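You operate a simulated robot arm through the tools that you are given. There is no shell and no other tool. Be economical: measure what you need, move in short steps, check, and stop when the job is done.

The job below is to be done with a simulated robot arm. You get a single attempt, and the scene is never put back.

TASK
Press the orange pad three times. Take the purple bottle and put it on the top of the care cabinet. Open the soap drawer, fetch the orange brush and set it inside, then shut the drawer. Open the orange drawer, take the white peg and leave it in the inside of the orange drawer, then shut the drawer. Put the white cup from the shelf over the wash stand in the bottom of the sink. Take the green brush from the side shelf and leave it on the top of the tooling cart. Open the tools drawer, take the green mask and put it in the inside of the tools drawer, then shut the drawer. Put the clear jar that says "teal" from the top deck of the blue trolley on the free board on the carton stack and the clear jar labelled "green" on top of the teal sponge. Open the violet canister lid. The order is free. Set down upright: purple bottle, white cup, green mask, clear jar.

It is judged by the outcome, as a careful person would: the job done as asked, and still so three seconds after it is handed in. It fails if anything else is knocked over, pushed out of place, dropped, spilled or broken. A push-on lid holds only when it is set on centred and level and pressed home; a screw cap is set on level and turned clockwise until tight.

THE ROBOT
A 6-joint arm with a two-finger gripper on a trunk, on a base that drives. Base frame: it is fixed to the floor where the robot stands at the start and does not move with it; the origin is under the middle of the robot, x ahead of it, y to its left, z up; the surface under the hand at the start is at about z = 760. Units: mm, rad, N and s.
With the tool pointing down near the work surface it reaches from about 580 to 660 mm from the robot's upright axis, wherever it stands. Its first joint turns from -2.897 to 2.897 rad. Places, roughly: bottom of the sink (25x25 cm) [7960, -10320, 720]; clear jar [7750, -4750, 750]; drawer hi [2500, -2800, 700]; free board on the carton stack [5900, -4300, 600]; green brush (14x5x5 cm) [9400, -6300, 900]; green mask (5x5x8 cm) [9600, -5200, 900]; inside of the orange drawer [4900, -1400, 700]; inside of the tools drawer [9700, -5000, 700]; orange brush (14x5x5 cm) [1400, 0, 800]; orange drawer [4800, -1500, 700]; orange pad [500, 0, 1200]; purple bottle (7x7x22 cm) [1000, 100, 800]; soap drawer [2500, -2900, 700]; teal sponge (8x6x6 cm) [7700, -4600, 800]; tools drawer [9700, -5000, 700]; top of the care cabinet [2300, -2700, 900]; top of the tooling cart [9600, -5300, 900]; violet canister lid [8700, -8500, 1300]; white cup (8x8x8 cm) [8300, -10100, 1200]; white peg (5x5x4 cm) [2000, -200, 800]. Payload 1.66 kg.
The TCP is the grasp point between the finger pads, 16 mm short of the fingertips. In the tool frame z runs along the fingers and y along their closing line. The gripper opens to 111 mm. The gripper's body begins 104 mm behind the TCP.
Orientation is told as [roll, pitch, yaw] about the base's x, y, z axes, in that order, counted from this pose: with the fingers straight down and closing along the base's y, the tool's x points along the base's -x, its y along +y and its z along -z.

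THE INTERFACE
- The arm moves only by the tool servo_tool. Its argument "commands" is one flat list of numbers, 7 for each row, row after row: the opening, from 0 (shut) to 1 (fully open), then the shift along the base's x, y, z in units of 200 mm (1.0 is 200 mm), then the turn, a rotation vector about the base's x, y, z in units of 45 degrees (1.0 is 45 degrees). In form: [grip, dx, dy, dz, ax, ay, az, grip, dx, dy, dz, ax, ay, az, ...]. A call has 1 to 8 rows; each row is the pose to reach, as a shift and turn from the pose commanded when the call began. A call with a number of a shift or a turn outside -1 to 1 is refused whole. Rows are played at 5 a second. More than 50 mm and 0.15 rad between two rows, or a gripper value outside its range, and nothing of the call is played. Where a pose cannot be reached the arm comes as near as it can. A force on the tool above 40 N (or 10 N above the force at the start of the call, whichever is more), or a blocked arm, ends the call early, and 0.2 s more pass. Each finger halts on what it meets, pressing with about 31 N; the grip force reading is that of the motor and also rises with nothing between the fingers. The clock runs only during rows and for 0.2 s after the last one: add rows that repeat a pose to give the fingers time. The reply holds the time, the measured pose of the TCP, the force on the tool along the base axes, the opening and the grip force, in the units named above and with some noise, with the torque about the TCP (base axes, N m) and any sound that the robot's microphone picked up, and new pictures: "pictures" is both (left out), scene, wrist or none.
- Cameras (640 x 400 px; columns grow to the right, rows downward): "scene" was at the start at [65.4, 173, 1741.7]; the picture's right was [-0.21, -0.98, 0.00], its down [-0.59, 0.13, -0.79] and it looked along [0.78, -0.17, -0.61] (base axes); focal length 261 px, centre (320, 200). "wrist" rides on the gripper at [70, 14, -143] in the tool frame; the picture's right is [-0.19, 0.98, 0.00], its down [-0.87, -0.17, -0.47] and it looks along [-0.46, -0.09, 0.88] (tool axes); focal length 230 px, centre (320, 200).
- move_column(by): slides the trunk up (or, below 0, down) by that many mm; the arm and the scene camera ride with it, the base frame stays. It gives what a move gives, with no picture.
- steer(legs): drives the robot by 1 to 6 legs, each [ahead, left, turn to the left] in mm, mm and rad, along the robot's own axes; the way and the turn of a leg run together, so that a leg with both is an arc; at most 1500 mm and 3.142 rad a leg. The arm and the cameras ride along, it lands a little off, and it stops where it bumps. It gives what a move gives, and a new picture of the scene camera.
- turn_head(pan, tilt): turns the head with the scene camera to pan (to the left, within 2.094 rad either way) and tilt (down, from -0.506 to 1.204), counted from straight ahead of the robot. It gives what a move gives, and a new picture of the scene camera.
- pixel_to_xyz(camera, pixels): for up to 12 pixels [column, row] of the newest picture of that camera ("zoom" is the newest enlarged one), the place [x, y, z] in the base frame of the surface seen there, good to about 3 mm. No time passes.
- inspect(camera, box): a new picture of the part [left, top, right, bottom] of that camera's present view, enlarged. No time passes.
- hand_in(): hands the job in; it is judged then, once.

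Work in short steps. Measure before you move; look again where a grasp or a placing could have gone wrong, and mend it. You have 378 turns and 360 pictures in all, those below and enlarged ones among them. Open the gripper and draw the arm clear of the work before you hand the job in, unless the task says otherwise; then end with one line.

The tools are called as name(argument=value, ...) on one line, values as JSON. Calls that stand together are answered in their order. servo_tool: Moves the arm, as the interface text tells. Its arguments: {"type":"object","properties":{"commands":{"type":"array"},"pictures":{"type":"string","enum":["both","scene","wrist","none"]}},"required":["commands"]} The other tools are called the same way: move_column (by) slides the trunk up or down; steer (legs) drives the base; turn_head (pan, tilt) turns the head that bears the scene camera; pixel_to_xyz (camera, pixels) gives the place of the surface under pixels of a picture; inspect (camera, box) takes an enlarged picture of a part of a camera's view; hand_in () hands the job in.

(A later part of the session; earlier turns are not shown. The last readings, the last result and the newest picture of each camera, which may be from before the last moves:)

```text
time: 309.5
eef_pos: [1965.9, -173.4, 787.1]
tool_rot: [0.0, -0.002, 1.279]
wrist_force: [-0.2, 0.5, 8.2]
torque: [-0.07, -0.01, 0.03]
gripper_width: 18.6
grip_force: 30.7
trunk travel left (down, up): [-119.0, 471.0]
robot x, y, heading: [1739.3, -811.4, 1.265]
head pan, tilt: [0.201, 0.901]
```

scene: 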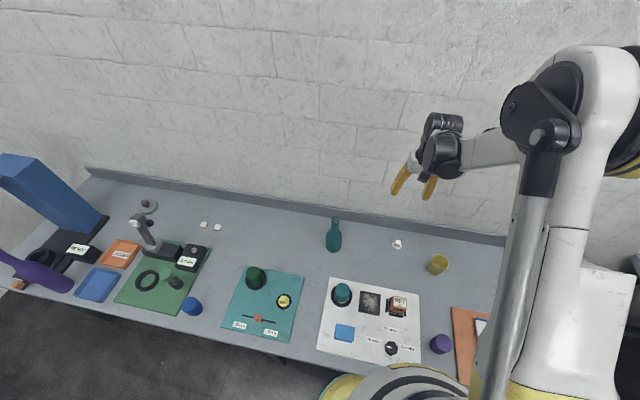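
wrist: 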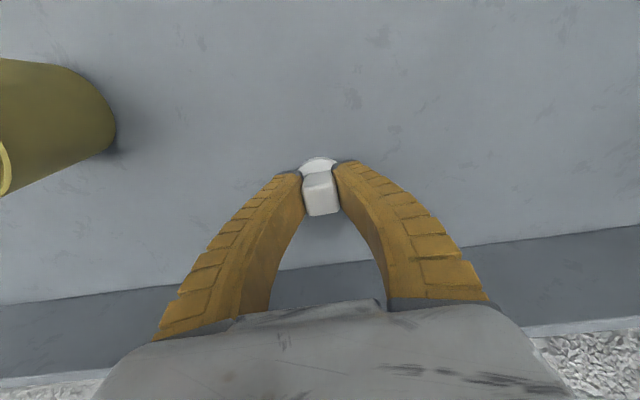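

Gripped on the knob. I raise the column and then check the hold.

move_column(by=400)

inspect(camera="wrist", box=[160, 80, 480, 280])

```text
time: 313.4
eef_pos: [1967.0, -172.4, 1186.4]
tool_rot: [0.002, 0.002, 1.28]
wrist_force: [1.1, -0.2, 0.8]
torque: [0.01, -0.03, 0.01]
gripper_width: 16.4
grip_force: 31.2
trunk travel left (down, up): [-519.0, 71.0]
robot x, y, heading: [1738.8, -815.6, 1.261]
head pan, tilt: [0.201, 0.901]
```

```text
2.00 times, centred on (320, 180) of wrist
```

zoom: 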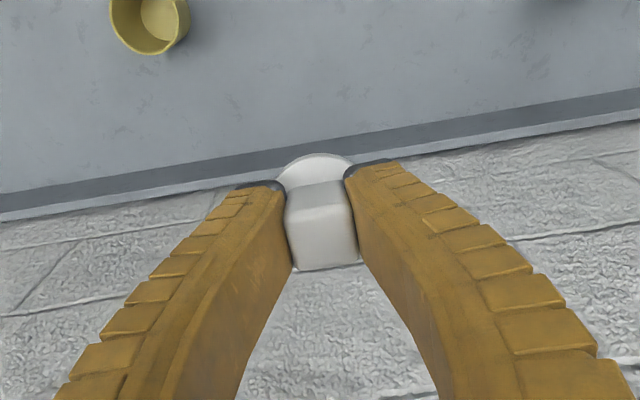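

I back off from the bench and drive along the aisle toward the orange drawer, then look.

steer(legs=[[-600, 0, 0], [0, -1300, 0], [0, -1000, 0]])

turn_head(pan=-0.4, tilt=0.5)

```text
time: 327.5
eef_pos: [3943.6, -1385.1, 1186.5]
tool_rot: [0.0, -0.001, 1.309]
wrist_force: [-0.3, -0.8, -0.7]
torque: [0.0, 0.02, 0.01]
gripper_width: 17.0
grip_force: 31.3
trunk travel left (down, up): [-519.0, 71.0]
robot x, y, heading: [3736.3, -2037.8, 1.289]
head pan, tilt: [0.201, 0.901]
```

scene: 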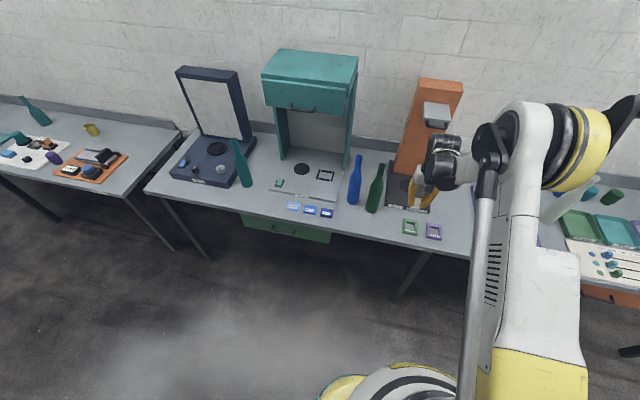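

```text
time: 328.5
eef_pos: [3944.3, -1385.3, 1185.7]
tool_rot: [0.001, 0.002, 1.307]
wrist_force: [-0.1, 0.0, -1.1]
torque: [0.01, 0.0, 0.01]
gripper_width: 16.6
grip_force: 31.0
trunk travel left (down, up): [-519.0, 71.0]
robot x, y, heading: [3735.2, -2034.3, 1.285]
head pan, tilt: [-0.4, 0.499]
```

scene: 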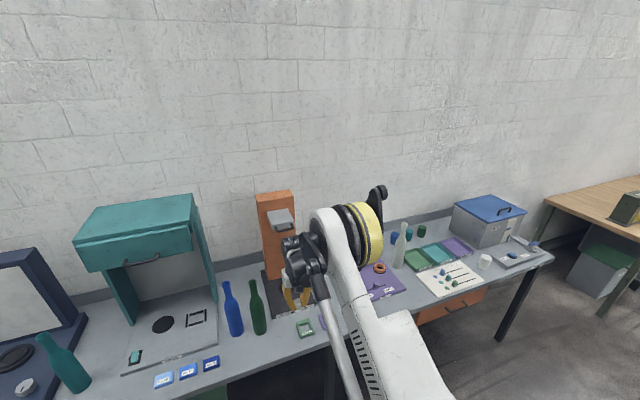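

The orange drawer is beneath the bench at (450,305). I zoom and measure.

inspect(camera="scene", box=[370, 230, 570, 350])

pixel_to_xyz(camera="scene", pixels=[[440, 315], [470, 302], [420, 322], [483, 292], [470, 292], [500, 270], [545, 262], [500, 340], [400, 310]])

```text
3.20 times, centred on (470, 290) of scene
```

zoom: 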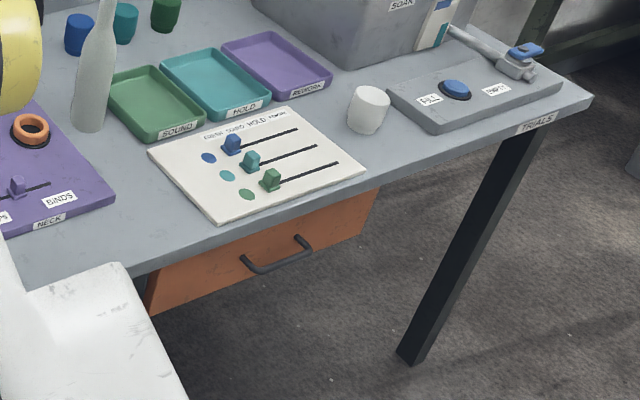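

```text
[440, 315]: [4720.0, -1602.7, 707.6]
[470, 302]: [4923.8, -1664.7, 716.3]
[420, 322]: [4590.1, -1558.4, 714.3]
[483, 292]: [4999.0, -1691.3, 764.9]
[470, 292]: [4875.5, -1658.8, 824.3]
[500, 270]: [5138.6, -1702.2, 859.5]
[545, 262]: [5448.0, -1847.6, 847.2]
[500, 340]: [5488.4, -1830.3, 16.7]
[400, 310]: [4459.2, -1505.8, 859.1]
```

I measure the handle bar in the zoom view.

pixel_to_xyz(camera="zoom", pixels=[[278, 266], [248, 265], [308, 247], [300, 238], [243, 258], [270, 255], [272, 240], [150, 300], [375, 200], [280, 282]])

```text
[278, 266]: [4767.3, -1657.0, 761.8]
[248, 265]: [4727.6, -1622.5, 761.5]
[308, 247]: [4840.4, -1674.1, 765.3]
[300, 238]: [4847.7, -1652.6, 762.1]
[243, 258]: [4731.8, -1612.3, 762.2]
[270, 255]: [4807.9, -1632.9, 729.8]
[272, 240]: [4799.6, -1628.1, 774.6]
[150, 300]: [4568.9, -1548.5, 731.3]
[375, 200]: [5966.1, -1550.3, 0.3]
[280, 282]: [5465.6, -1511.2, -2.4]
```

The drawer must be opened with the empty gripper, so I'll set the peg down briefly on a free bench spot near (zoom) (140,215). I measure it.

pixel_to_xyz(camera="zoom", pixels=[[140, 220], [120, 185], [165, 215], [180, 245], [150, 152], [115, 200], [215, 220], [130, 130], [400, 115], [330, 110]])

```text
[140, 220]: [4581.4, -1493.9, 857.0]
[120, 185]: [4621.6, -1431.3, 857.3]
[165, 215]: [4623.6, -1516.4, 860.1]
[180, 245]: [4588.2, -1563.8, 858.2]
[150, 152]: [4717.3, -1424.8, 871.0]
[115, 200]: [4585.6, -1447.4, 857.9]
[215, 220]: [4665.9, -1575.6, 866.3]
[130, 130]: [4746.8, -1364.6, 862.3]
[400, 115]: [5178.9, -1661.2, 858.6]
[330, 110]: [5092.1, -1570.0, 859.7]
```

I'll place it at (4632,-1487). I raise a bit more and drive right 700 and ahead.

move_column(by=65)

steer(legs=[[-80, 0, 0], [0, -700, 0], [200, 0, 0]])

turn_head(pan=0.0, tilt=0.8)

```text
time: 329.6
eef_pos: [3944.0, -1385.0, 1251.1]
tool_rot: [-0.001, -0.001, 1.308]
wrist_force: [-0.1, 0.1, -0.3]
torque: [0.01, 0.0, -0.01]
gripper_width: 16.5
grip_force: 31.9
trunk travel left (down, up): [-584.0, 6.0]
robot x, y, heading: [3735.6, -2031.3, 1.288]
head pan, tilt: [-0.4, 0.499]
```

```text
time: 335.3
eef_pos: [4657.1, -1468.5, 1251.7]
tool_rot: [0.002, 0.0, 1.297]
wrist_force: [-0.6, -1.0, -0.5]
torque: [-0.04, -0.01, 0.02]
gripper_width: 16.3
grip_force: 31.3
trunk travel left (down, up): [-584.0, 6.0]
robot x, y, heading: [4442.0, -2114.4, 1.284]
head pan, tilt: [-0.4, 0.499]
```

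scene: 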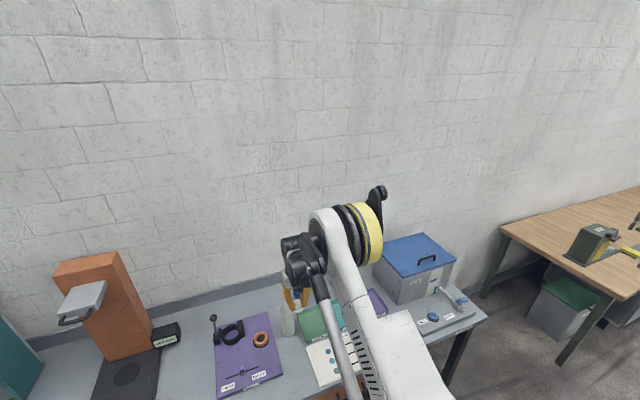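

```text
time: 336.1
eef_pos: [4656.6, -1468.4, 1252.3]
tool_rot: [-0.001, -0.002, 1.298]
wrist_force: [-0.4, -0.1, -0.1]
torque: [0.03, 0.01, -0.03]
gripper_width: 16.8
grip_force: 31.3
trunk travel left (down, up): [-584.0, 6.0]
robot x, y, heading: [4445.7, -2115.2, 1.28]
head pan, tilt: [0.0, 0.799]
```

scene: 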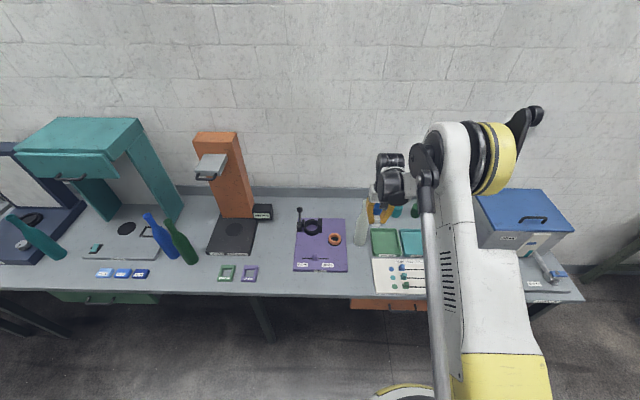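

The gap is at (360,272) in this view. I measure around it.

pixel_to_xyz(camera="scene", pixels=[[360, 272], [349, 270], [371, 270], [360, 240], [360, 215], [360, 290], [361, 225]])

```text
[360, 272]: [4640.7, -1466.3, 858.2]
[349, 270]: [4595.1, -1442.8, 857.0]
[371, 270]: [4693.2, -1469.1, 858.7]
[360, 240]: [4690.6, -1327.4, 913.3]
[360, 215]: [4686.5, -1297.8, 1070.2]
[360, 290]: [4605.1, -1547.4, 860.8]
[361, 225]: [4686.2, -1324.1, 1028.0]
```

I set the TCP over (4630,-1493) and lower.

servo_tool(commands=[0, -0.13, -0.125, 0, 0, 0, 0, 0, -0.13, -0.125, 0, 0, 0, 0], pictures="none")

move_column(by=-355)

servo_tool(commands=[0, 0, 0, -0.02, 0, 0, 0, 0, 0, 0, -0.04, 0, 0, 0, 0, 0, 0, -0.05, 0, 0, 0])

```text
time: 336.7
eef_pos: [4631.0, -1494.2, 1250.3]
tool_rot: [-0.001, -0.002, 1.3]
wrist_force: [0.7, 0.4, -0.5]
torque: [-0.04, 0.0, -0.03]
gripper_width: 16.8
grip_force: 30.3
trunk travel left (down, up): [-584.0, 6.0]
robot x, y, heading: [4444.5, -2114.9, 1.282]
head pan, tilt: [0.0, 0.799]
```

```text
time: 340.2
eef_pos: [4629.8, -1494.3, 896.7]
tool_rot: [-0.001, -0.001, 1.297]
wrist_force: [0.7, -1.2, 0.6]
torque: [0.02, 0.01, -0.02]
gripper_width: 16.5
grip_force: 30.9
trunk travel left (down, up): [-229.0, 361.0]
robot x, y, heading: [4444.5, -2119.6, 1.283]
head pan, tilt: [0.0, 0.799]
```

```text
time: 341.0
eef_pos: [4629.8, -1495.2, 885.5]
tool_rot: [0.0, -0.002, 1.299]
wrist_force: [1.3, 0.5, 10.5]
torque: [-0.08, 0.04, 0.02]
gripper_width: 20.2
grip_force: 31.1
trunk travel left (down, up): [-229.0, 361.0]
robot x, y, heading: [4440.6, -2117.2, 1.283]
head pan, tilt: [0.0, 0.799]
```

scene: 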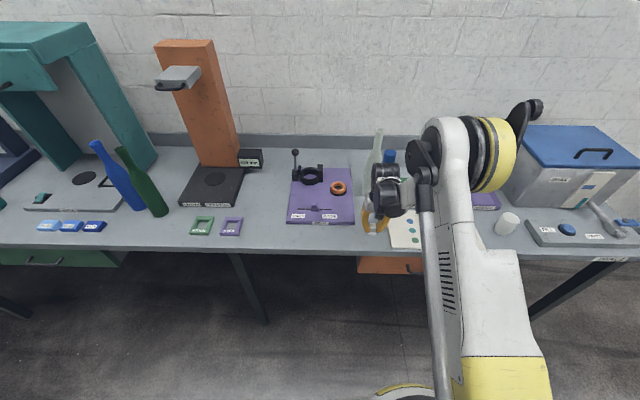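
wrist: 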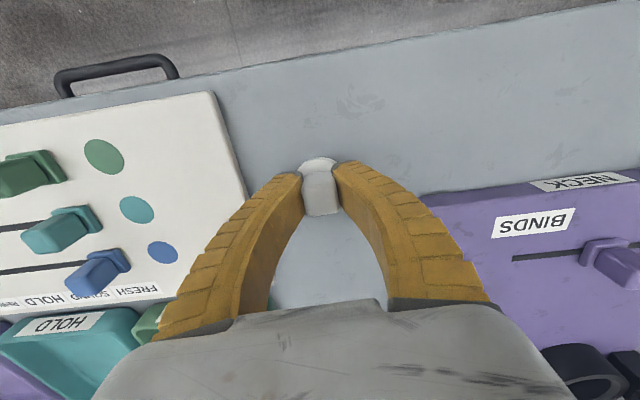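

Contact. I open a little, rise with the arm, then raise the column.

servo_tool(commands=[0.35, 0, 0, 0.01, 0, 0, 0, 0.4, 0, 0, 0.01, 0, 0, 0, 0.4, 0, 0, 0.15, 0, 0, 0, 0.4, 0, 0, 0.35, 0, 0, 0, 0.4, 0, 0, 0.55, 0, 0, 0, 0.4, 0, 0, 0.75, 0, 0, 0], pictures="wrist")

move_column(by=150)

```text
time: 342.4
eef_pos: [4630.7, -1496.6, 1037.1]
tool_rot: [-0.001, -0.002, 1.298]
wrist_force: [-0.3, 0.3, -0.3]
torque: [0.01, -0.01, 0.02]
gripper_width: 46.6
grip_force: 1.5
trunk travel left (down, up): [-229.0, 361.0]
robot x, y, heading: [4444.8, -2116.5, 1.284]
head pan, tilt: [0.0, 0.799]
```

wrist: 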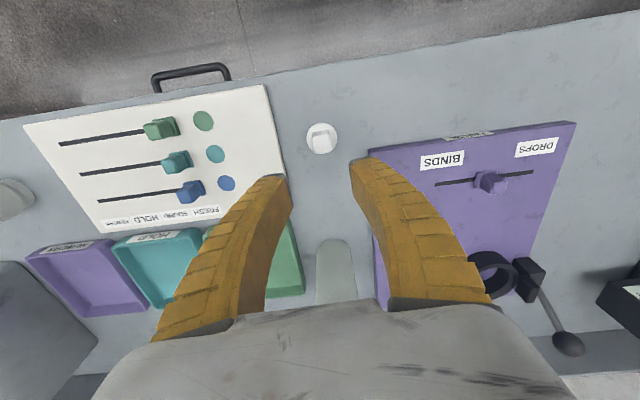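

```text
time: 344.1
eef_pos: [4632.3, -1495.8, 1186.4]
tool_rot: [0.0, -0.001, 1.298]
wrist_force: [-0.4, -0.3, -1.4]
torque: [0.0, -0.04, 0.02]
gripper_width: 46.6
grip_force: 1.5
trunk travel left (down, up): [-379.0, 211.0]
robot x, y, heading: [4442.1, -2115.2, 1.278]
head pan, tilt: [0.0, 0.799]
```

The peg stands safely. I back off, line up with the orange drawer, and yaw the tool 90°.

steer(legs=[[-311, 0, 0], [0, -190, 0]])

servo_tool(commands=[0.3, 0, 0, 0, 0, 0, 0.18, 0.3, 0, 0, 0, 0, 0, 0.36, 0.3, 0, 0, 0, 0, 0, 0.54, 0.3, 0, 0, 0, 0, 0, 0.72, 0.3, 0, 0, 0, 0, 0, 0.9, 0.3, 0, 0, 0, 0, 0, 1.0, 0.3, 0, 0, 0, 0, 0, 1.0], pictures="none")

servo_tool(commands=[0.3, 0, 0, 0, 0, 0, 0.18, 0.3, 0, 0, 0, 0, 0, 0.36, 0.3, 0, 0, 0, 0, 0, 0.54, 0.3, 0, 0, 0, 0, 0, 0.72, 0.3, 0, 0, 0, 0, 0, 0.9, 0.3, 0, 0, 0, 0, 0, 0.97, 0.3, 0, 0, 0, 0, 0, 0.97], pictures="none")

servo_tool(commands=[0.3, 0, 0, 0, 0.17, -0.052, 0, 0.3, 0, 0, 0, 0.34, -0.103, 0, 0.3, 0, 0, 0, 0.51, -0.155, 0, 0.3, 0, 0, 0, 0.68, -0.207, 0, 0.3, 0, 0, 0, 0.85, -0.258, 0, 0.3, 0, 0, 0, 0.99, -0.301, 0, 0.3, 0, 0, 0, 0.99, -0.301, 0])

```text
time: 347.4
eef_pos: [4729.7, -1851.6, 1187.4]
tool_rot: [0.003, 0.0, 1.293]
wrist_force: [0.9, 0.5, 0.7]
torque: [0.03, 0.03, 0.01]
gripper_width: 46.5
grip_force: 1.6
trunk travel left (down, up): [-379.0, 211.0]
robot x, y, heading: [4534.8, -2471.7, 1.275]
head pan, tilt: [0.0, 0.799]
```

scene: 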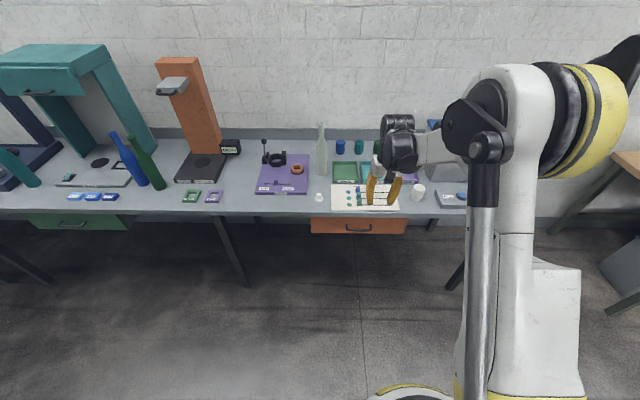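

```text
time: 349.0
eef_pos: [4728.6, -1852.1, 1185.4]
tool_rot: [0.001, -0.001, 2.076]
wrist_force: [0.3, 0.4, 0.0]
torque: [0.02, 0.0, 0.0]
gripper_width: 35.9
grip_force: 1.4
trunk travel left (down, up): [-379.0, 211.0]
robot x, y, heading: [4534.7, -2469.8, 1.274]
head pan, tilt: [0.0, 0.799]
```

```text
time: 350.6
eef_pos: [4726.9, -1851.5, 1187.2]
tool_rot: [0.0, 0.0, 2.839]
wrist_force: [0.2, -1.1, 0.4]
torque: [0.0, 0.01, -0.01]
gripper_width: 35.9
grip_force: 1.9
trunk travel left (down, up): [-379.0, 211.0]
robot x, y, heading: [4533.9, -2473.9, 1.272]
head pan, tilt: [0.0, 0.799]
```

```text
time: 352.2
eef_pos: [4727.5, -1851.5, 1185.5]
tool_rot: [-0.813, -0.009, 2.842]
wrist_force: [-0.1, 1.1, 0.1]
torque: [0.0, -0.04, 0.02]
gripper_width: 35.9
grip_force: 2.0
trunk travel left (down, up): [-379.0, 211.0]
robot x, y, heading: [4534.8, -2470.4, 1.275]
head pan, tilt: [0.0, 0.799]
```

scene: 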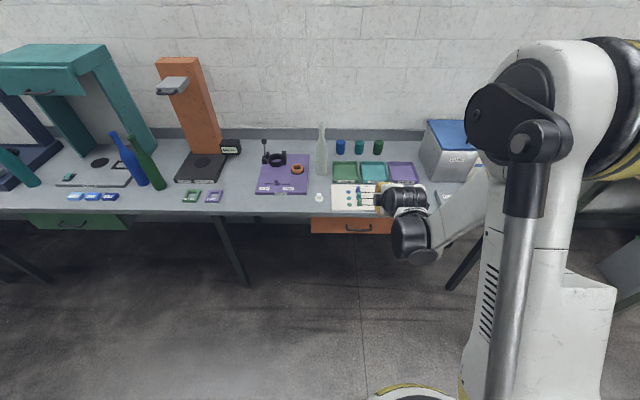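
wrist: 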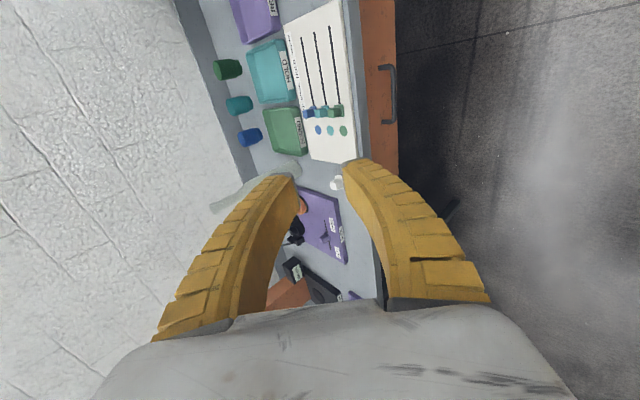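

I measure the bar from the wrist view at (392,95).

pixel_to_xyz(camera="wrist", pixels=[[393, 95], [393, 80], [393, 110], [384, 68], [386, 122], [376, 95], [360, 95]])

move_column(by=-370)

```text
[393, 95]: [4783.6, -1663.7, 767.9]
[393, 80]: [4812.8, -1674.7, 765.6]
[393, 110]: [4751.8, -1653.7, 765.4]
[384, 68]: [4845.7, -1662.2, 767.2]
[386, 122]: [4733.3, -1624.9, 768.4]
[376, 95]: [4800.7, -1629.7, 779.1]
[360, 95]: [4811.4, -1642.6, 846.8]
```

```text
time: 355.8
eef_pos: [4726.5, -1852.8, 817.6]
tool_rot: [-0.812, -0.007, 2.842]
wrist_force: [0.3, -1.0, 0.4]
torque: [0.04, 0.01, 0.01]
gripper_width: 35.9
grip_force: 1.7
trunk travel left (down, up): [-9.0, 581.0]
robot x, y, heading: [4532.9, -2469.4, 1.272]
head pan, tilt: [0.0, 0.799]
```

I extend to a 60 mm standoff in front of the bar.

servo_tool(commands=[0.3, 0.07, 0.23, 0, 0, 0, 0, 0.3, 0.14, 0.46, 0, 0, 0, 0, 0.3, 0.2, 0.68, -0.03, 0, 0, 0, 0.3, 0.218, 0.733, -0.066, 0, 0, 0, 0.3, 0.218, 0.733, -0.066, 0, 0, 0])

pixel_to_xyz(camera="wrist", pixels=[[315, 140], [322, 180], [305, 95]])

```text
time: 357.0
eef_pos: [4774.0, -1705.7, 801.8]
tool_rot: [-0.813, -0.006, 2.841]
wrist_force: [0.3, -0.1, 0.0]
torque: [-0.01, 0.01, 0.0]
gripper_width: 35.8
grip_force: 1.4
trunk travel left (down, up): [-9.0, 581.0]
robot x, y, heading: [4539.2, -2474.9, 1.274]
head pan, tilt: [0.0, 0.799]
```

scene: 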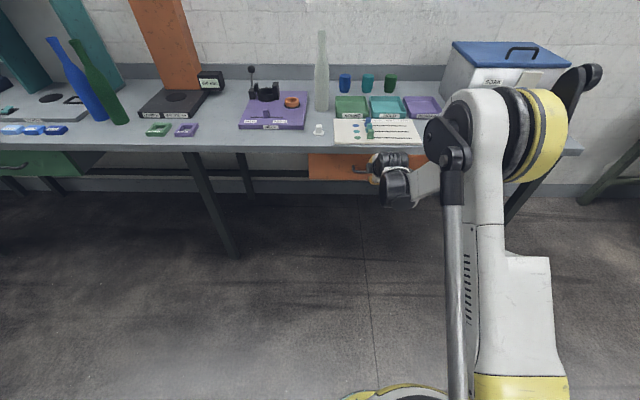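
wrist: 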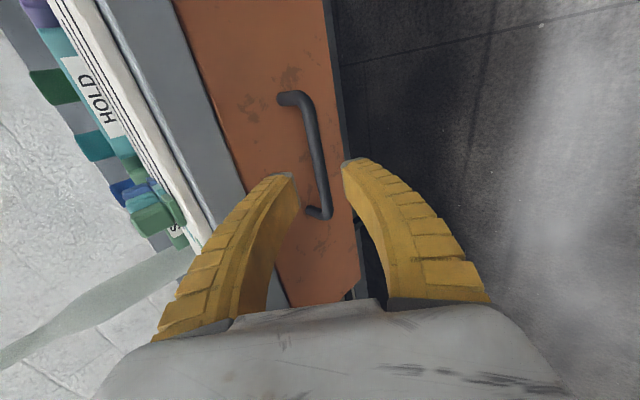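

```text
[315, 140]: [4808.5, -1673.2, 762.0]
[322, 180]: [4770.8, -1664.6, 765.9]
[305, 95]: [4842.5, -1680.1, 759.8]
```

The bar is between the fingers; advance and close.

servo_tool(commands=[0.3, 0.03, 0.1, -0.095, 0, 0, 0, 0.3, 0.058, 0.195, -0.185, 0, 0, 0, 0.3, 0.058, 0.195, -0.185, 0, 0, 0, 0, 0.058, 0.195, -0.185, 0, 0, 0, 0, 0.058, 0.195, -0.185, 0, 0, 0, 0, 0.058, 0.195, -0.185, 0, 0, 0])

```text
time: 358.4
eef_pos: [4784.0, -1667.8, 768.4]
tool_rot: [-0.812, -0.006, 2.841]
wrist_force: [-8.2, -24.8, -8.3]
torque: [-0.2, 0.17, -0.06]
gripper_width: 5.8
grip_force: 33.9
trunk travel left (down, up): [-9.0, 581.0]
robot x, y, heading: [4534.5, -2471.0, 1.271]
head pan, tilt: [0.0, 0.799]
```

scene: 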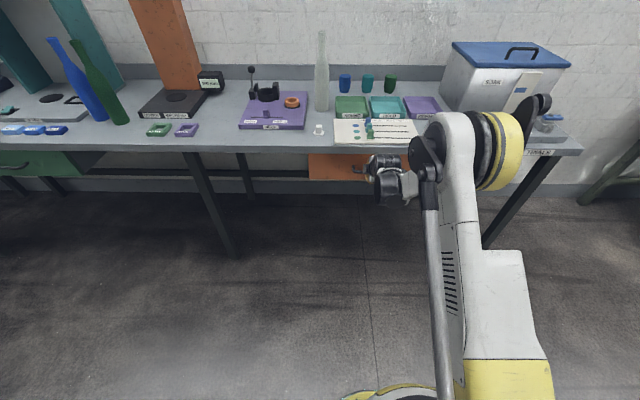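
wrist: 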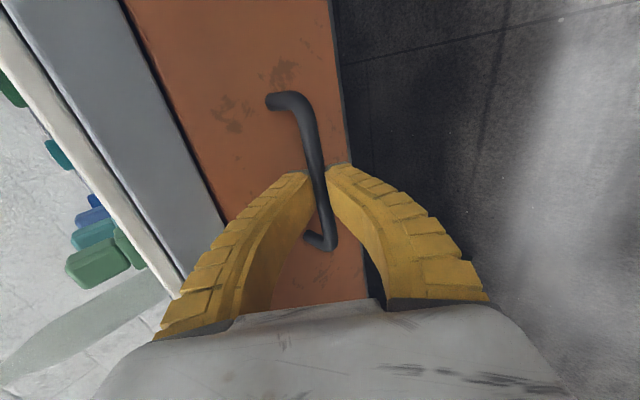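

Bar held. I pull by backing 200 mm.

steer(legs=[[-200, 0, 0]])

```text
time: 360.0
eef_pos: [4728.1, -1861.5, 766.3]
tool_rot: [-0.813, -0.005, 2.837]
wrist_force: [0.3, -0.1, 0.5]
torque: [-0.02, 0.04, 0.04]
gripper_width: 0.0
grip_force: 28.9
trunk travel left (down, up): [-9.0, 581.0]
robot x, y, heading: [4476.7, -2668.0, 1.27]
head pan, tilt: [0.0, 0.799]
```

scene: 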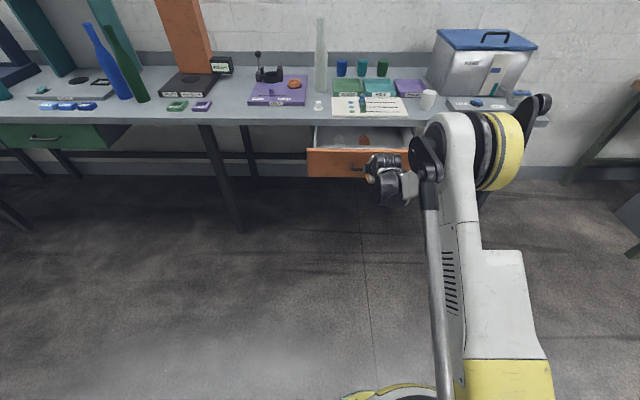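

The bar slipped out partway (width 0), but the drawer is partly open. I look.

inspect(camera="scene", box=[290, 90, 440, 200])

pixel_to_xyz(camera="zoom", pixels=[[150, 280], [300, 310], [300, 245], [150, 240], [150, 200], [240, 200], [380, 260], [110, 120]])

```text
3.64 times, centred on (365, 145) of scene
```

zoom: 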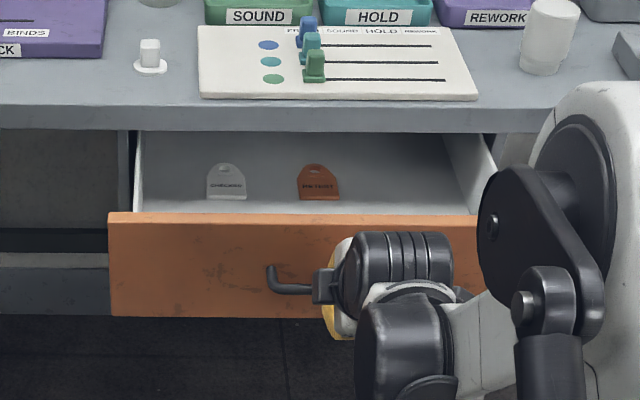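

```text
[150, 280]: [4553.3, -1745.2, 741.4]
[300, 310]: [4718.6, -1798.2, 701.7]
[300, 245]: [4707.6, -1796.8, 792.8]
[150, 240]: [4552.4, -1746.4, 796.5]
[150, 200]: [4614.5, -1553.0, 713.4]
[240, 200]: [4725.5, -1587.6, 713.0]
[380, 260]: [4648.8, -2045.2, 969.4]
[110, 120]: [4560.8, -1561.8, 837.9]
```

The drawer opened 187 mm — enough. I withdraw, raise the column, straighten and turn the tool back.

servo_tool(commands=[0, -0.05, -0.15, 0.1, 0, 0, 0, 0, -0.1, -0.3, 0.25, 0, 0, 0, 0, -0.1, -0.3, 0.25, 0, 0, 0], pictures="none")

move_column(by=380)

servo_tool(commands=[0.5, 0, 0, 0.1, -0.17, 0.052, 0, 0.5, 0, 0, 0.2, -0.34, 0.103, 0, 0.5, 0, 0, 0.3, -0.51, 0.155, 0, 0.5, 0, 0, 0.4, -0.68, 0.207, 0, 0.5, 0, 0, 0.5, -0.85, 0.258, 0, 0.5, 0, 0, 0.5, -0.99, 0.301, 0, 0.5, 0, 0, 0.5, -0.99, 0.301, 0], pictures="none")

servo_tool(commands=[0.5, 0, 0, 0, 0, 0, -0.18, 0.5, 0, 0, 0, 0, 0, -0.36, 0.5, 0, 0, 0, 0, 0, -0.54, 0.5, 0, 0, 0, 0, 0, -0.72, 0.5, 0, 0, 0, 0, 0, -0.9, 0.5, 0, 0, 0, 0, 0, -1.0, 0.5, 0, 0, 0, 0, 0, -1.0], pictures="none")

servo_tool(commands=[0.5, 0, 0, 0, 0, 0, -0.18, 0.5, 0, 0, 0, 0, 0, -0.36, 0.5, 0, 0, 0, 0, 0, -0.54, 0.5, 0, 0, 0, 0, 0, -0.72, 0.5, 0, 0, 0, 0, 0, -0.9, 0.5, 0, 0, 0, 0, 0, -0.97, 0.5, 0, 0, 0, 0, 0, -0.97])

```text
time: 360.8
eef_pos: [4707.4, -1921.7, 816.6]
tool_rot: [-0.811, -0.006, 2.839]
wrist_force: [-0.4, -0.4, -0.2]
torque: [0.0, -0.02, -0.02]
gripper_width: 0.1
grip_force: 29.0
trunk travel left (down, up): [-9.0, 581.0]
robot x, y, heading: [4474.7, -2667.2, 1.273]
head pan, tilt: [0.0, 0.799]
```

```text
time: 364.5
eef_pos: [4707.5, -1920.2, 1197.2]
tool_rot: [-0.81, -0.006, 2.838]
wrist_force: [1.7, 0.0, 0.0]
torque: [-0.03, 0.0, 0.0]
gripper_width: 0.0
grip_force: 28.1
trunk travel left (down, up): [-389.0, 201.0]
robot x, y, heading: [4477.6, -2667.4, 1.274]
head pan, tilt: [0.0, 0.799]
```

```text
time: 366.1
eef_pos: [4708.4, -1921.7, 1296.3]
tool_rot: [0.001, 0.002, 2.835]
wrist_force: [0.5, -0.8, 0.0]
torque: [0.0, 0.02, -0.01]
gripper_width: 57.6
grip_force: 1.3
trunk travel left (down, up): [-389.0, 201.0]
robot x, y, heading: [4476.9, -2662.6, 1.275]
head pan, tilt: [0.0, 0.799]
```

```text
time: 367.7
eef_pos: [4706.9, -1921.1, 1296.8]
tool_rot: [0.002, 0.001, 2.05]
wrist_force: [0.2, -0.8, 0.3]
torque: [0.0, 0.01, -0.04]
gripper_width: 57.6
grip_force: 1.6
trunk travel left (down, up): [-389.0, 201.0]
robot x, y, heading: [4475.9, -2665.3, 1.276]
head pan, tilt: [0.0, 0.799]
```

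```text
time: 369.3
eef_pos: [4707.8, -1920.1, 1297.0]
tool_rot: [0.003, 0.002, 1.289]
wrist_force: [0.5, -0.7, 0.7]
torque: [0.01, 0.01, 0.02]
gripper_width: 57.7
grip_force: 1.6
trunk travel left (down, up): [-389.0, 201.0]
robot x, y, heading: [4474.0, -2662.3, 1.273]
head pan, tilt: [0.0, 0.799]
```

scene: 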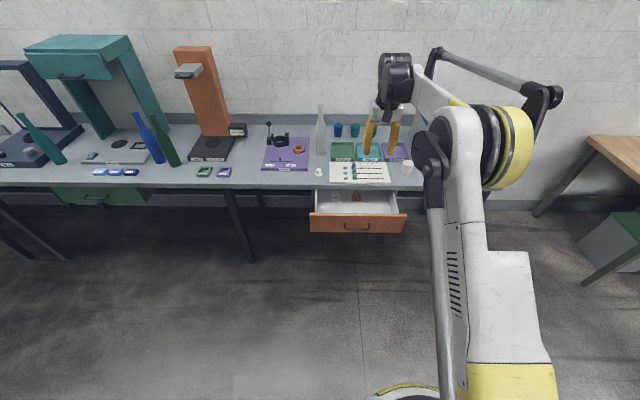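
wrist: 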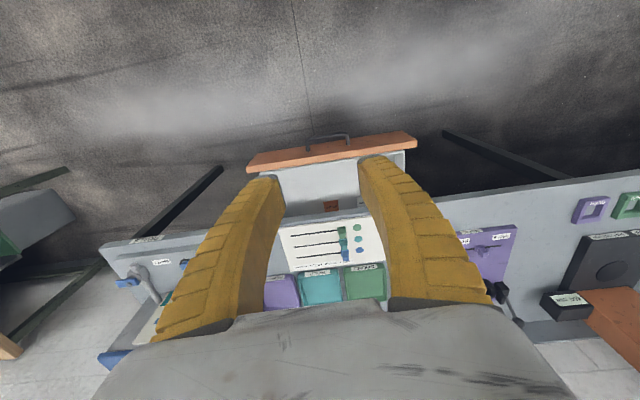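

I return to the position for picking up the peg.

steer(legs=[[516, 0, 0], [0, 191, 0]])

servo_tool(commands=[0.5, -0.06, -0.15, 0, 0, 0, 0, 0.5, -0.13, -0.35, -0.05, 0, 0, 0, 0.5, -0.2, -0.55, -0.2, 0, 0, 0, 0.5, -0.22, -0.6, -0.4, 0, 0, 0, 0.5, -0.22, -0.6, -0.5, 0, 0, 0])

```text
time: 373.4
eef_pos: [4665.4, -1370.9, 1296.4]
tool_rot: [-0.001, 0.002, 1.299]
wrist_force: [-0.3, -0.6, 0.5]
torque: [-0.04, -0.05, 0.03]
gripper_width: 57.5
grip_force: 1.5
trunk travel left (down, up): [-389.0, 201.0]
robot x, y, heading: [4443.9, -2119.7, 1.282]
head pan, tilt: [0.0, 0.799]
```

scene: 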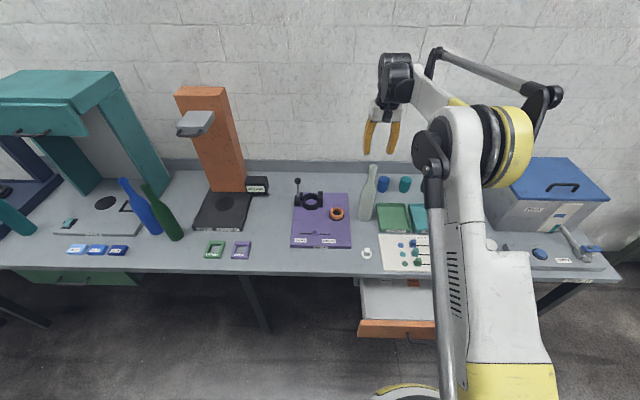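

```text
refused: row 3 steps farther than a row can; nothing moved
```

servo_tool(commands=[0.5, -0.06, -0.2, 0, 0, 0, 0, 0.5, -0.12, -0.4, 0, 0, 0, 0, 0.5, -0.177, -0.62, 0, 0, 0, 0, 0.5, -0.177, -0.62, -0.2, 0, 0, 0, 0.5, -0.177, -0.62, -0.4, 0, 0, 0, 0.5, -0.177, -0.62, -0.5, 0, 0, 0], pictures="none")

move_column(by=-240)

servo_tool(commands=[0.5, 0, 0, 0, 0, 0, 0], pictures="wrist")

```text
time: 374.8
eef_pos: [4632.1, -1493.9, 1195.4]
tool_rot: [0.003, 0.004, 1.298]
wrist_force: [0.1, 0.8, -0.3]
torque: [-0.04, 0.01, -0.01]
gripper_width: 57.6
grip_force: 1.3
trunk travel left (down, up): [-389.0, 201.0]
robot x, y, heading: [4440.5, -2118.1, 1.282]
head pan, tilt: [0.0, 0.799]
```

```text
time: 377.3
eef_pos: [4631.0, -1494.3, 956.0]
tool_rot: [0.002, 0.001, 1.296]
wrist_force: [-0.1, 1.5, 0.6]
torque: [-0.03, -0.02, -0.01]
gripper_width: 57.7
grip_force: 1.4
trunk travel left (down, up): [-149.0, 441.0]
robot x, y, heading: [4441.7, -2117.1, 1.28]
head pan, tilt: [0.0, 0.799]
```

```text
time: 377.7
eef_pos: [4630.7, -1493.8, 955.2]
tool_rot: [0.002, 0.001, 1.298]
wrist_force: [0.1, -0.3, -0.4]
torque: [0.0, 0.01, 0.01]
gripper_width: 57.6
grip_force: 1.4
trunk travel left (down, up): [-149.0, 441.0]
robot x, y, heading: [4445.3, -2117.1, 1.283]
head pan, tilt: [0.0, 0.799]
```

wrist: 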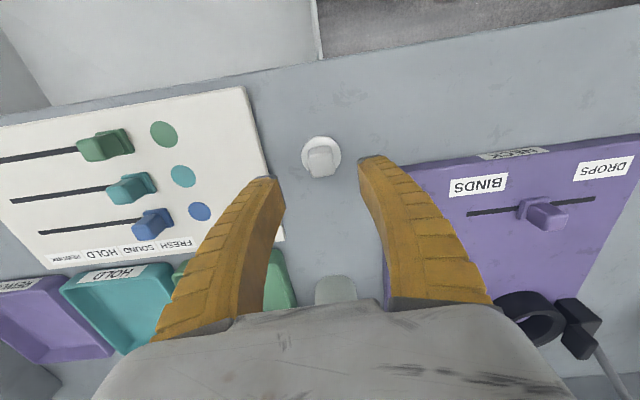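

The peg is centred between the fingers. Descend 68 mm and close.

servo_tool(commands=[0.5, 0, 0, -0.15, 0, 0, 0, 0.5, 0, 0, -0.3, 0, 0, 0, 0.5, 0, 0, -0.34, 0, 0, 0, 0.5, 0, 0, -0.34, 0, 0, 0, 0, 0, 0, -0.34, 0, 0, 0, 0, 0, 0, -0.34, 0, 0, 0, 0, 0, 0, -0.34, 0, 0, 0], pictures="none")

move_column(by=200)

inspect(camera="wrist", box=[160, 80, 480, 280])

```text
time: 379.3
eef_pos: [4628.9, -1495.1, 888.2]
tool_rot: [0.003, 0.002, 1.3]
wrist_force: [1.0, 0.8, 7.7]
torque: [0.08, -0.03, 0.01]
gripper_width: 19.1
grip_force: 30.8
trunk travel left (down, up): [-149.0, 441.0]
robot x, y, heading: [4440.6, -2117.2, 1.28]
head pan, tilt: [0.0, 0.799]
```

```text
time: 381.5
eef_pos: [4630.1, -1495.1, 1088.1]
tool_rot: [0.002, 0.001, 1.299]
wrist_force: [-1.1, -0.2, -0.2]
torque: [0.0, 0.02, -0.03]
gripper_width: 16.6
grip_force: 30.7
trunk travel left (down, up): [-349.0, 241.0]
robot x, y, heading: [4440.6, -2116.6, 1.287]
head pan, tilt: [0.0, 0.799]
```

```text
2.00 times, centred on (320, 180) of wrist
```

zoom: 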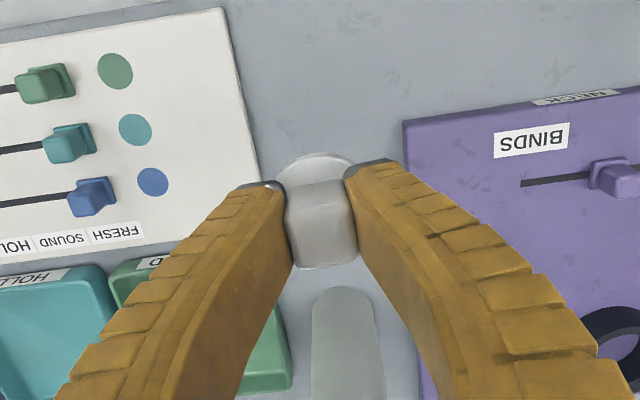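

Held. I move over to the open drawer; target (4763,-1720).

steer(legs=[[-172, 0, 0], [0, -190, 0]])

inspect(camera="wrist", box=[0, 0, 640, 400])

```text
time: 384.1
eef_pos: [4762.1, -1710.8, 1088.4]
tool_rot: [0.002, 0.001, 1.295]
wrist_force: [0.5, 0.9, 0.1]
torque: [0.05, 0.06, -0.02]
gripper_width: 16.7
grip_force: 31.1
trunk travel left (down, up): [-349.0, 241.0]
robot x, y, heading: [4572.1, -2331.5, 1.282]
head pan, tilt: [0.0, 0.799]
```

scene: 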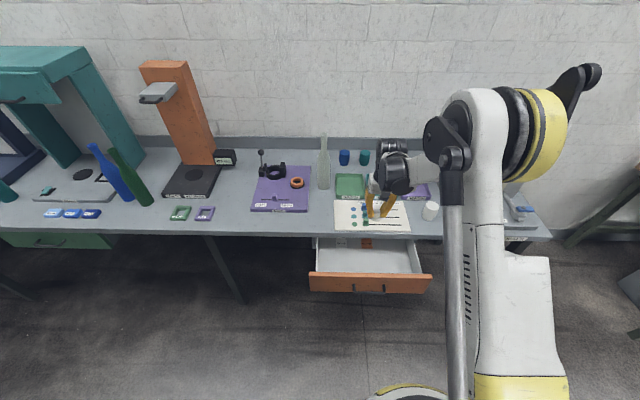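

```text
1.00 times, centred on (320, 200) of wrist (not enlarged: the box is as wide or as high as the picture)
```

zoom: 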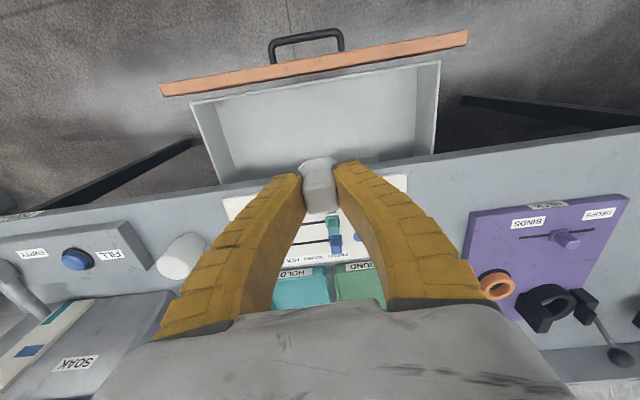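

I verify the drawer's floor position and height.

pixel_to_xyz(camera="scene", pixels=[[365, 262], [340, 262], [395, 262], [365, 272], [365, 245], [365, 236], [325, 279]])

```text
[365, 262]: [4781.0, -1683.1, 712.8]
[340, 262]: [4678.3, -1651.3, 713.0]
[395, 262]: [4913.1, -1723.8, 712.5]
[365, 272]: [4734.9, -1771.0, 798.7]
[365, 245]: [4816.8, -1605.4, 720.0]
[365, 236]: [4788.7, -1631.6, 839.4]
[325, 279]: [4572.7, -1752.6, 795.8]
```

Clear. I lower the peg into the drawer.

move_column(by=-336)

servo_tool(commands=[0, 0, 0, -0.02, 0, 0, 0, 0, 0, 0, -0.04, 0, 0, 0, 0, 0, 0, -0.055, 0, 0, 0, 0, 0, 0, -0.065, 0, 0, 0])

```text
time: 387.4
eef_pos: [4761.8, -1710.1, 753.4]
tool_rot: [0.001, 0.002, 1.295]
wrist_force: [-0.3, 0.5, -1.3]
torque: [-0.02, 0.03, 0.0]
gripper_width: 16.7
grip_force: 30.5
trunk travel left (down, up): [-13.0, 577.0]
robot x, y, heading: [4571.6, -2332.5, 1.278]
head pan, tilt: [0.0, 0.799]
```

```text
time: 388.4
eef_pos: [4761.8, -1711.8, 740.3]
tool_rot: [0.002, 0.002, 1.297]
wrist_force: [0.7, 0.6, 15.2]
torque: [0.05, -0.03, 0.01]
gripper_width: 23.1
grip_force: 31.1
trunk travel left (down, up): [-13.0, 577.0]
robot x, y, heading: [4567.3, -2334.3, 1.281]
head pan, tilt: [0.0, 0.799]
```

scene: 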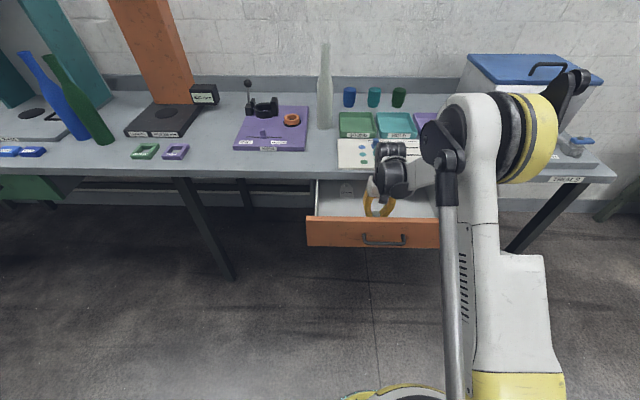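
wrist: 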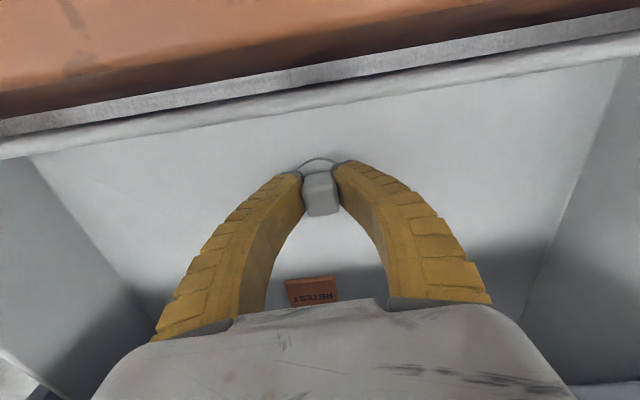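

Contact. Release and rise.

servo_tool(commands=[0.4, 0, 0, 0.02, 0, 0, 0, 0.5, 0, 0, 0.02, 0, 0, 0, 0.5, 0, 0, 0.15, 0, 0, 0, 0.5, 0, 0, 0.35, 0, 0, 0, 0.5, 0, 0, 0.55, 0, 0, 0, 0.5, 0, 0, 0.75, 0, 0, 0], pictures="wrist")

move_column(by=150)

```text
time: 389.8
eef_pos: [4761.9, -1709.4, 890.3]
tool_rot: [0.003, 0.001, 1.298]
wrist_force: [0.3, 0.1, 0.4]
torque: [-0.05, -0.03, 0.01]
gripper_width: 57.6
grip_force: 1.7
trunk travel left (down, up): [-13.0, 577.0]
robot x, y, heading: [4572.5, -2331.0, 1.282]
head pan, tilt: [0.0, 0.799]
```

wrist: 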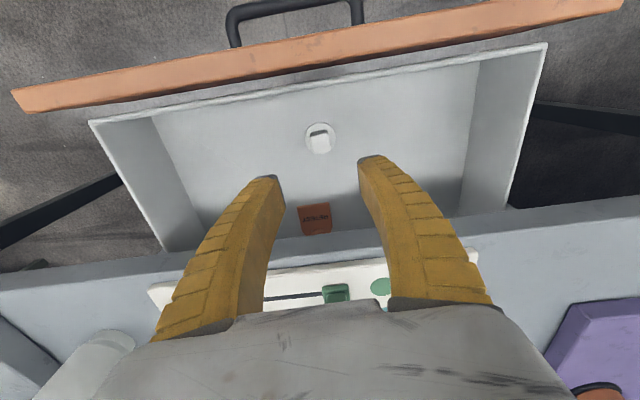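

```text
time: 391.6
eef_pos: [4762.4, -1709.2, 1039.9]
tool_rot: [0.002, 0.001, 1.297]
wrist_force: [0.5, -0.3, -0.7]
torque: [0.03, -0.01, -0.02]
gripper_width: 57.6
grip_force: 1.5
trunk travel left (down, up): [-163.0, 427.0]
robot x, y, heading: [4574.2, -2331.7, 1.281]
head pan, tilt: [0.0, 0.799]
```

The peg stands in the drawer. To shut it, I'll push on the handle bar with closed fingers: back off 195 mm and lower in front of the bar.

steer(legs=[[-195, 0, 0]])

move_column(by=-160)

servo_tool(commands=[0, 0, 0, -0.15, 0, 0, 0, 0, 0, 0, -0.3, 0, 0, 0, 0, 0, 0, -0.45, 0, 0, 0, 0, 0, 0, -0.575, 0, 0, 0, 0, 0, 0, -0.575, 0, 0, 0])

```text
time: 393.1
eef_pos: [4707.2, -1897.8, 1040.0]
tool_rot: [0.003, 0.003, 1.296]
wrist_force: [-0.7, -0.3, 0.5]
torque: [0.06, 0.0, 0.01]
gripper_width: 57.5
grip_force: 1.2
trunk travel left (down, up): [-163.0, 427.0]
robot x, y, heading: [4515.8, -2517.3, 1.279]
head pan, tilt: [0.0, 0.799]
```

scene: 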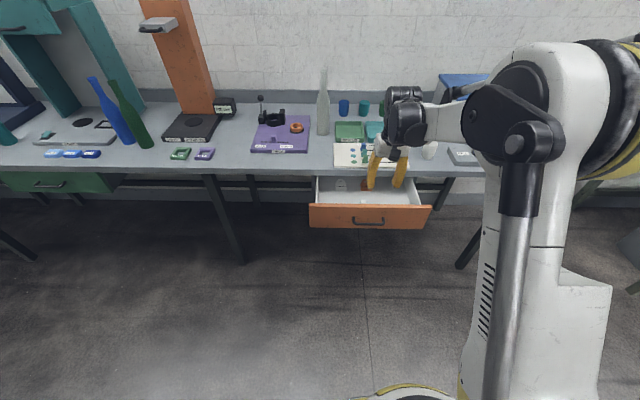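

```text
time: 395.0
eef_pos: [4706.3, -1898.9, 879.1]
tool_rot: [0.001, 0.001, 1.296]
wrist_force: [0.5, 0.1, -0.1]
torque: [-0.03, -0.03, 0.0]
gripper_width: 57.5
grip_force: 1.1
trunk travel left (down, up): [-3.0, 587.0]
robot x, y, heading: [4518.9, -2521.3, 1.275]
head pan, tilt: [0.0, 0.799]
```

```text
time: 396.2
eef_pos: [4707.3, -1898.9, 762.6]
tool_rot: [0.002, 0.002, 1.295]
wrist_force: [0.0, 0.3, -0.9]
torque: [-0.02, 0.01, 0.01]
gripper_width: 0.0
grip_force: 28.6
trunk travel left (down, up): [-3.0, 587.0]
robot x, y, heading: [4520.1, -2520.1, 1.277]
head pan, tilt: [0.0, 0.799]
```

scene: 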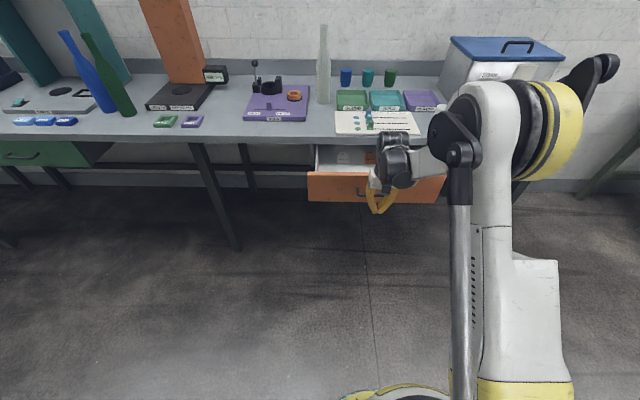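
wrist: 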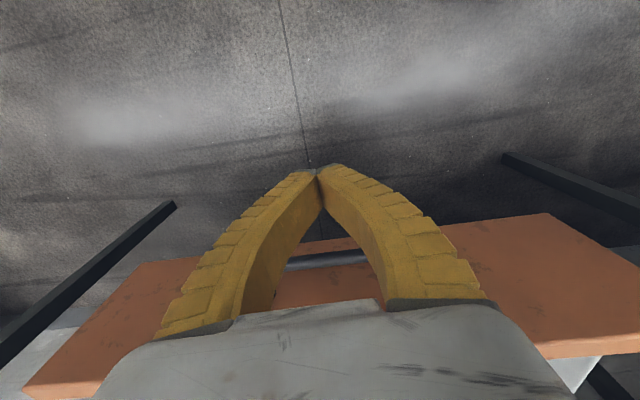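

I drive forward 212 mm, then finish with the arm.

steer(legs=[[212, 0, 0]])

servo_tool(commands=[0, 0.015, 0.05, 0, 0, 0, 0, 0, 0.03, 0.095, 0, 0, 0, 0, 0, 0.038, 0.125, 0, 0, 0, 0, 0, 0.045, 0.15, 0, 0, 0, 0, 0, 0.053, 0.175, 0, 0, 0, 0])

```text
time: 397.8
eef_pos: [4768.7, -1699.9, 763.2]
tool_rot: [0.002, 0.002, 1.293]
wrist_force: [-0.9, 1.0, 0.0]
torque: [-0.02, 0.0, -0.02]
gripper_width: 0.0
grip_force: 29.0
trunk travel left (down, up): [-3.0, 587.0]
robot x, y, heading: [4577.1, -2320.1, 1.275]
head pan, tilt: [0.0, 0.799]
```

scene: 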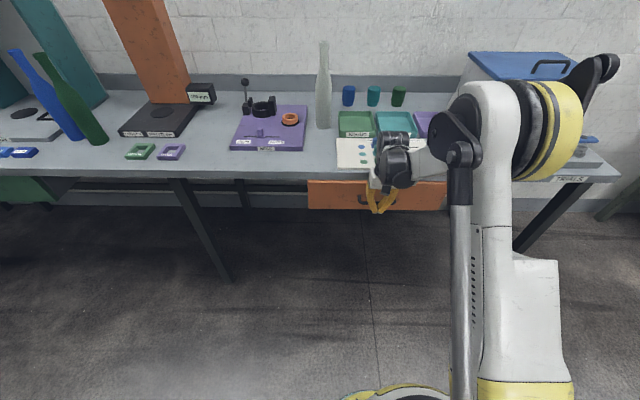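

```text
time: 398.7
eef_pos: [4773.9, -1679.1, 763.2]
tool_rot: [0.003, 0.015, 1.293]
wrist_force: [-4.4, -11.0, -0.1]
torque: [-0.03, 0.02, -0.05]
gripper_width: 0.0
grip_force: 28.6
trunk travel left (down, up): [-3.0, 587.0]
robot x, y, heading: [4577.7, -2325.1, 1.276]
head pan, tilt: [0.0, 0.799]
stopped in row 4: the force on the tool passed its limit at 49 N (the readings are from after the stop); the commanded pose is now the measured one
```

scene: 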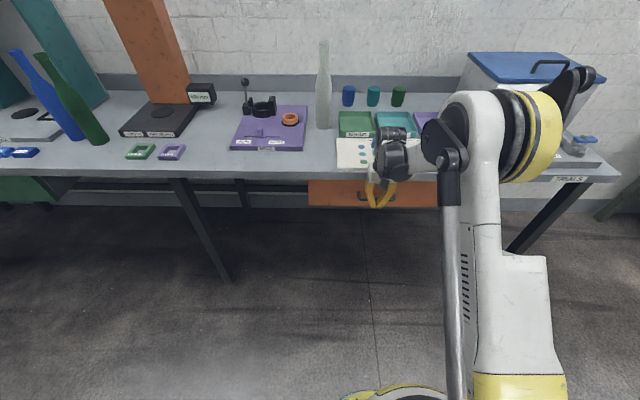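
wrist: 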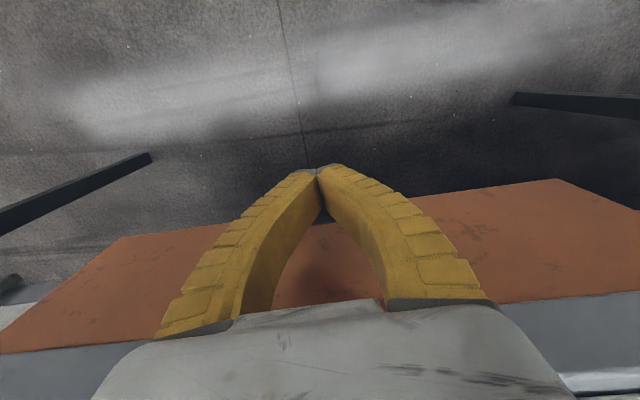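

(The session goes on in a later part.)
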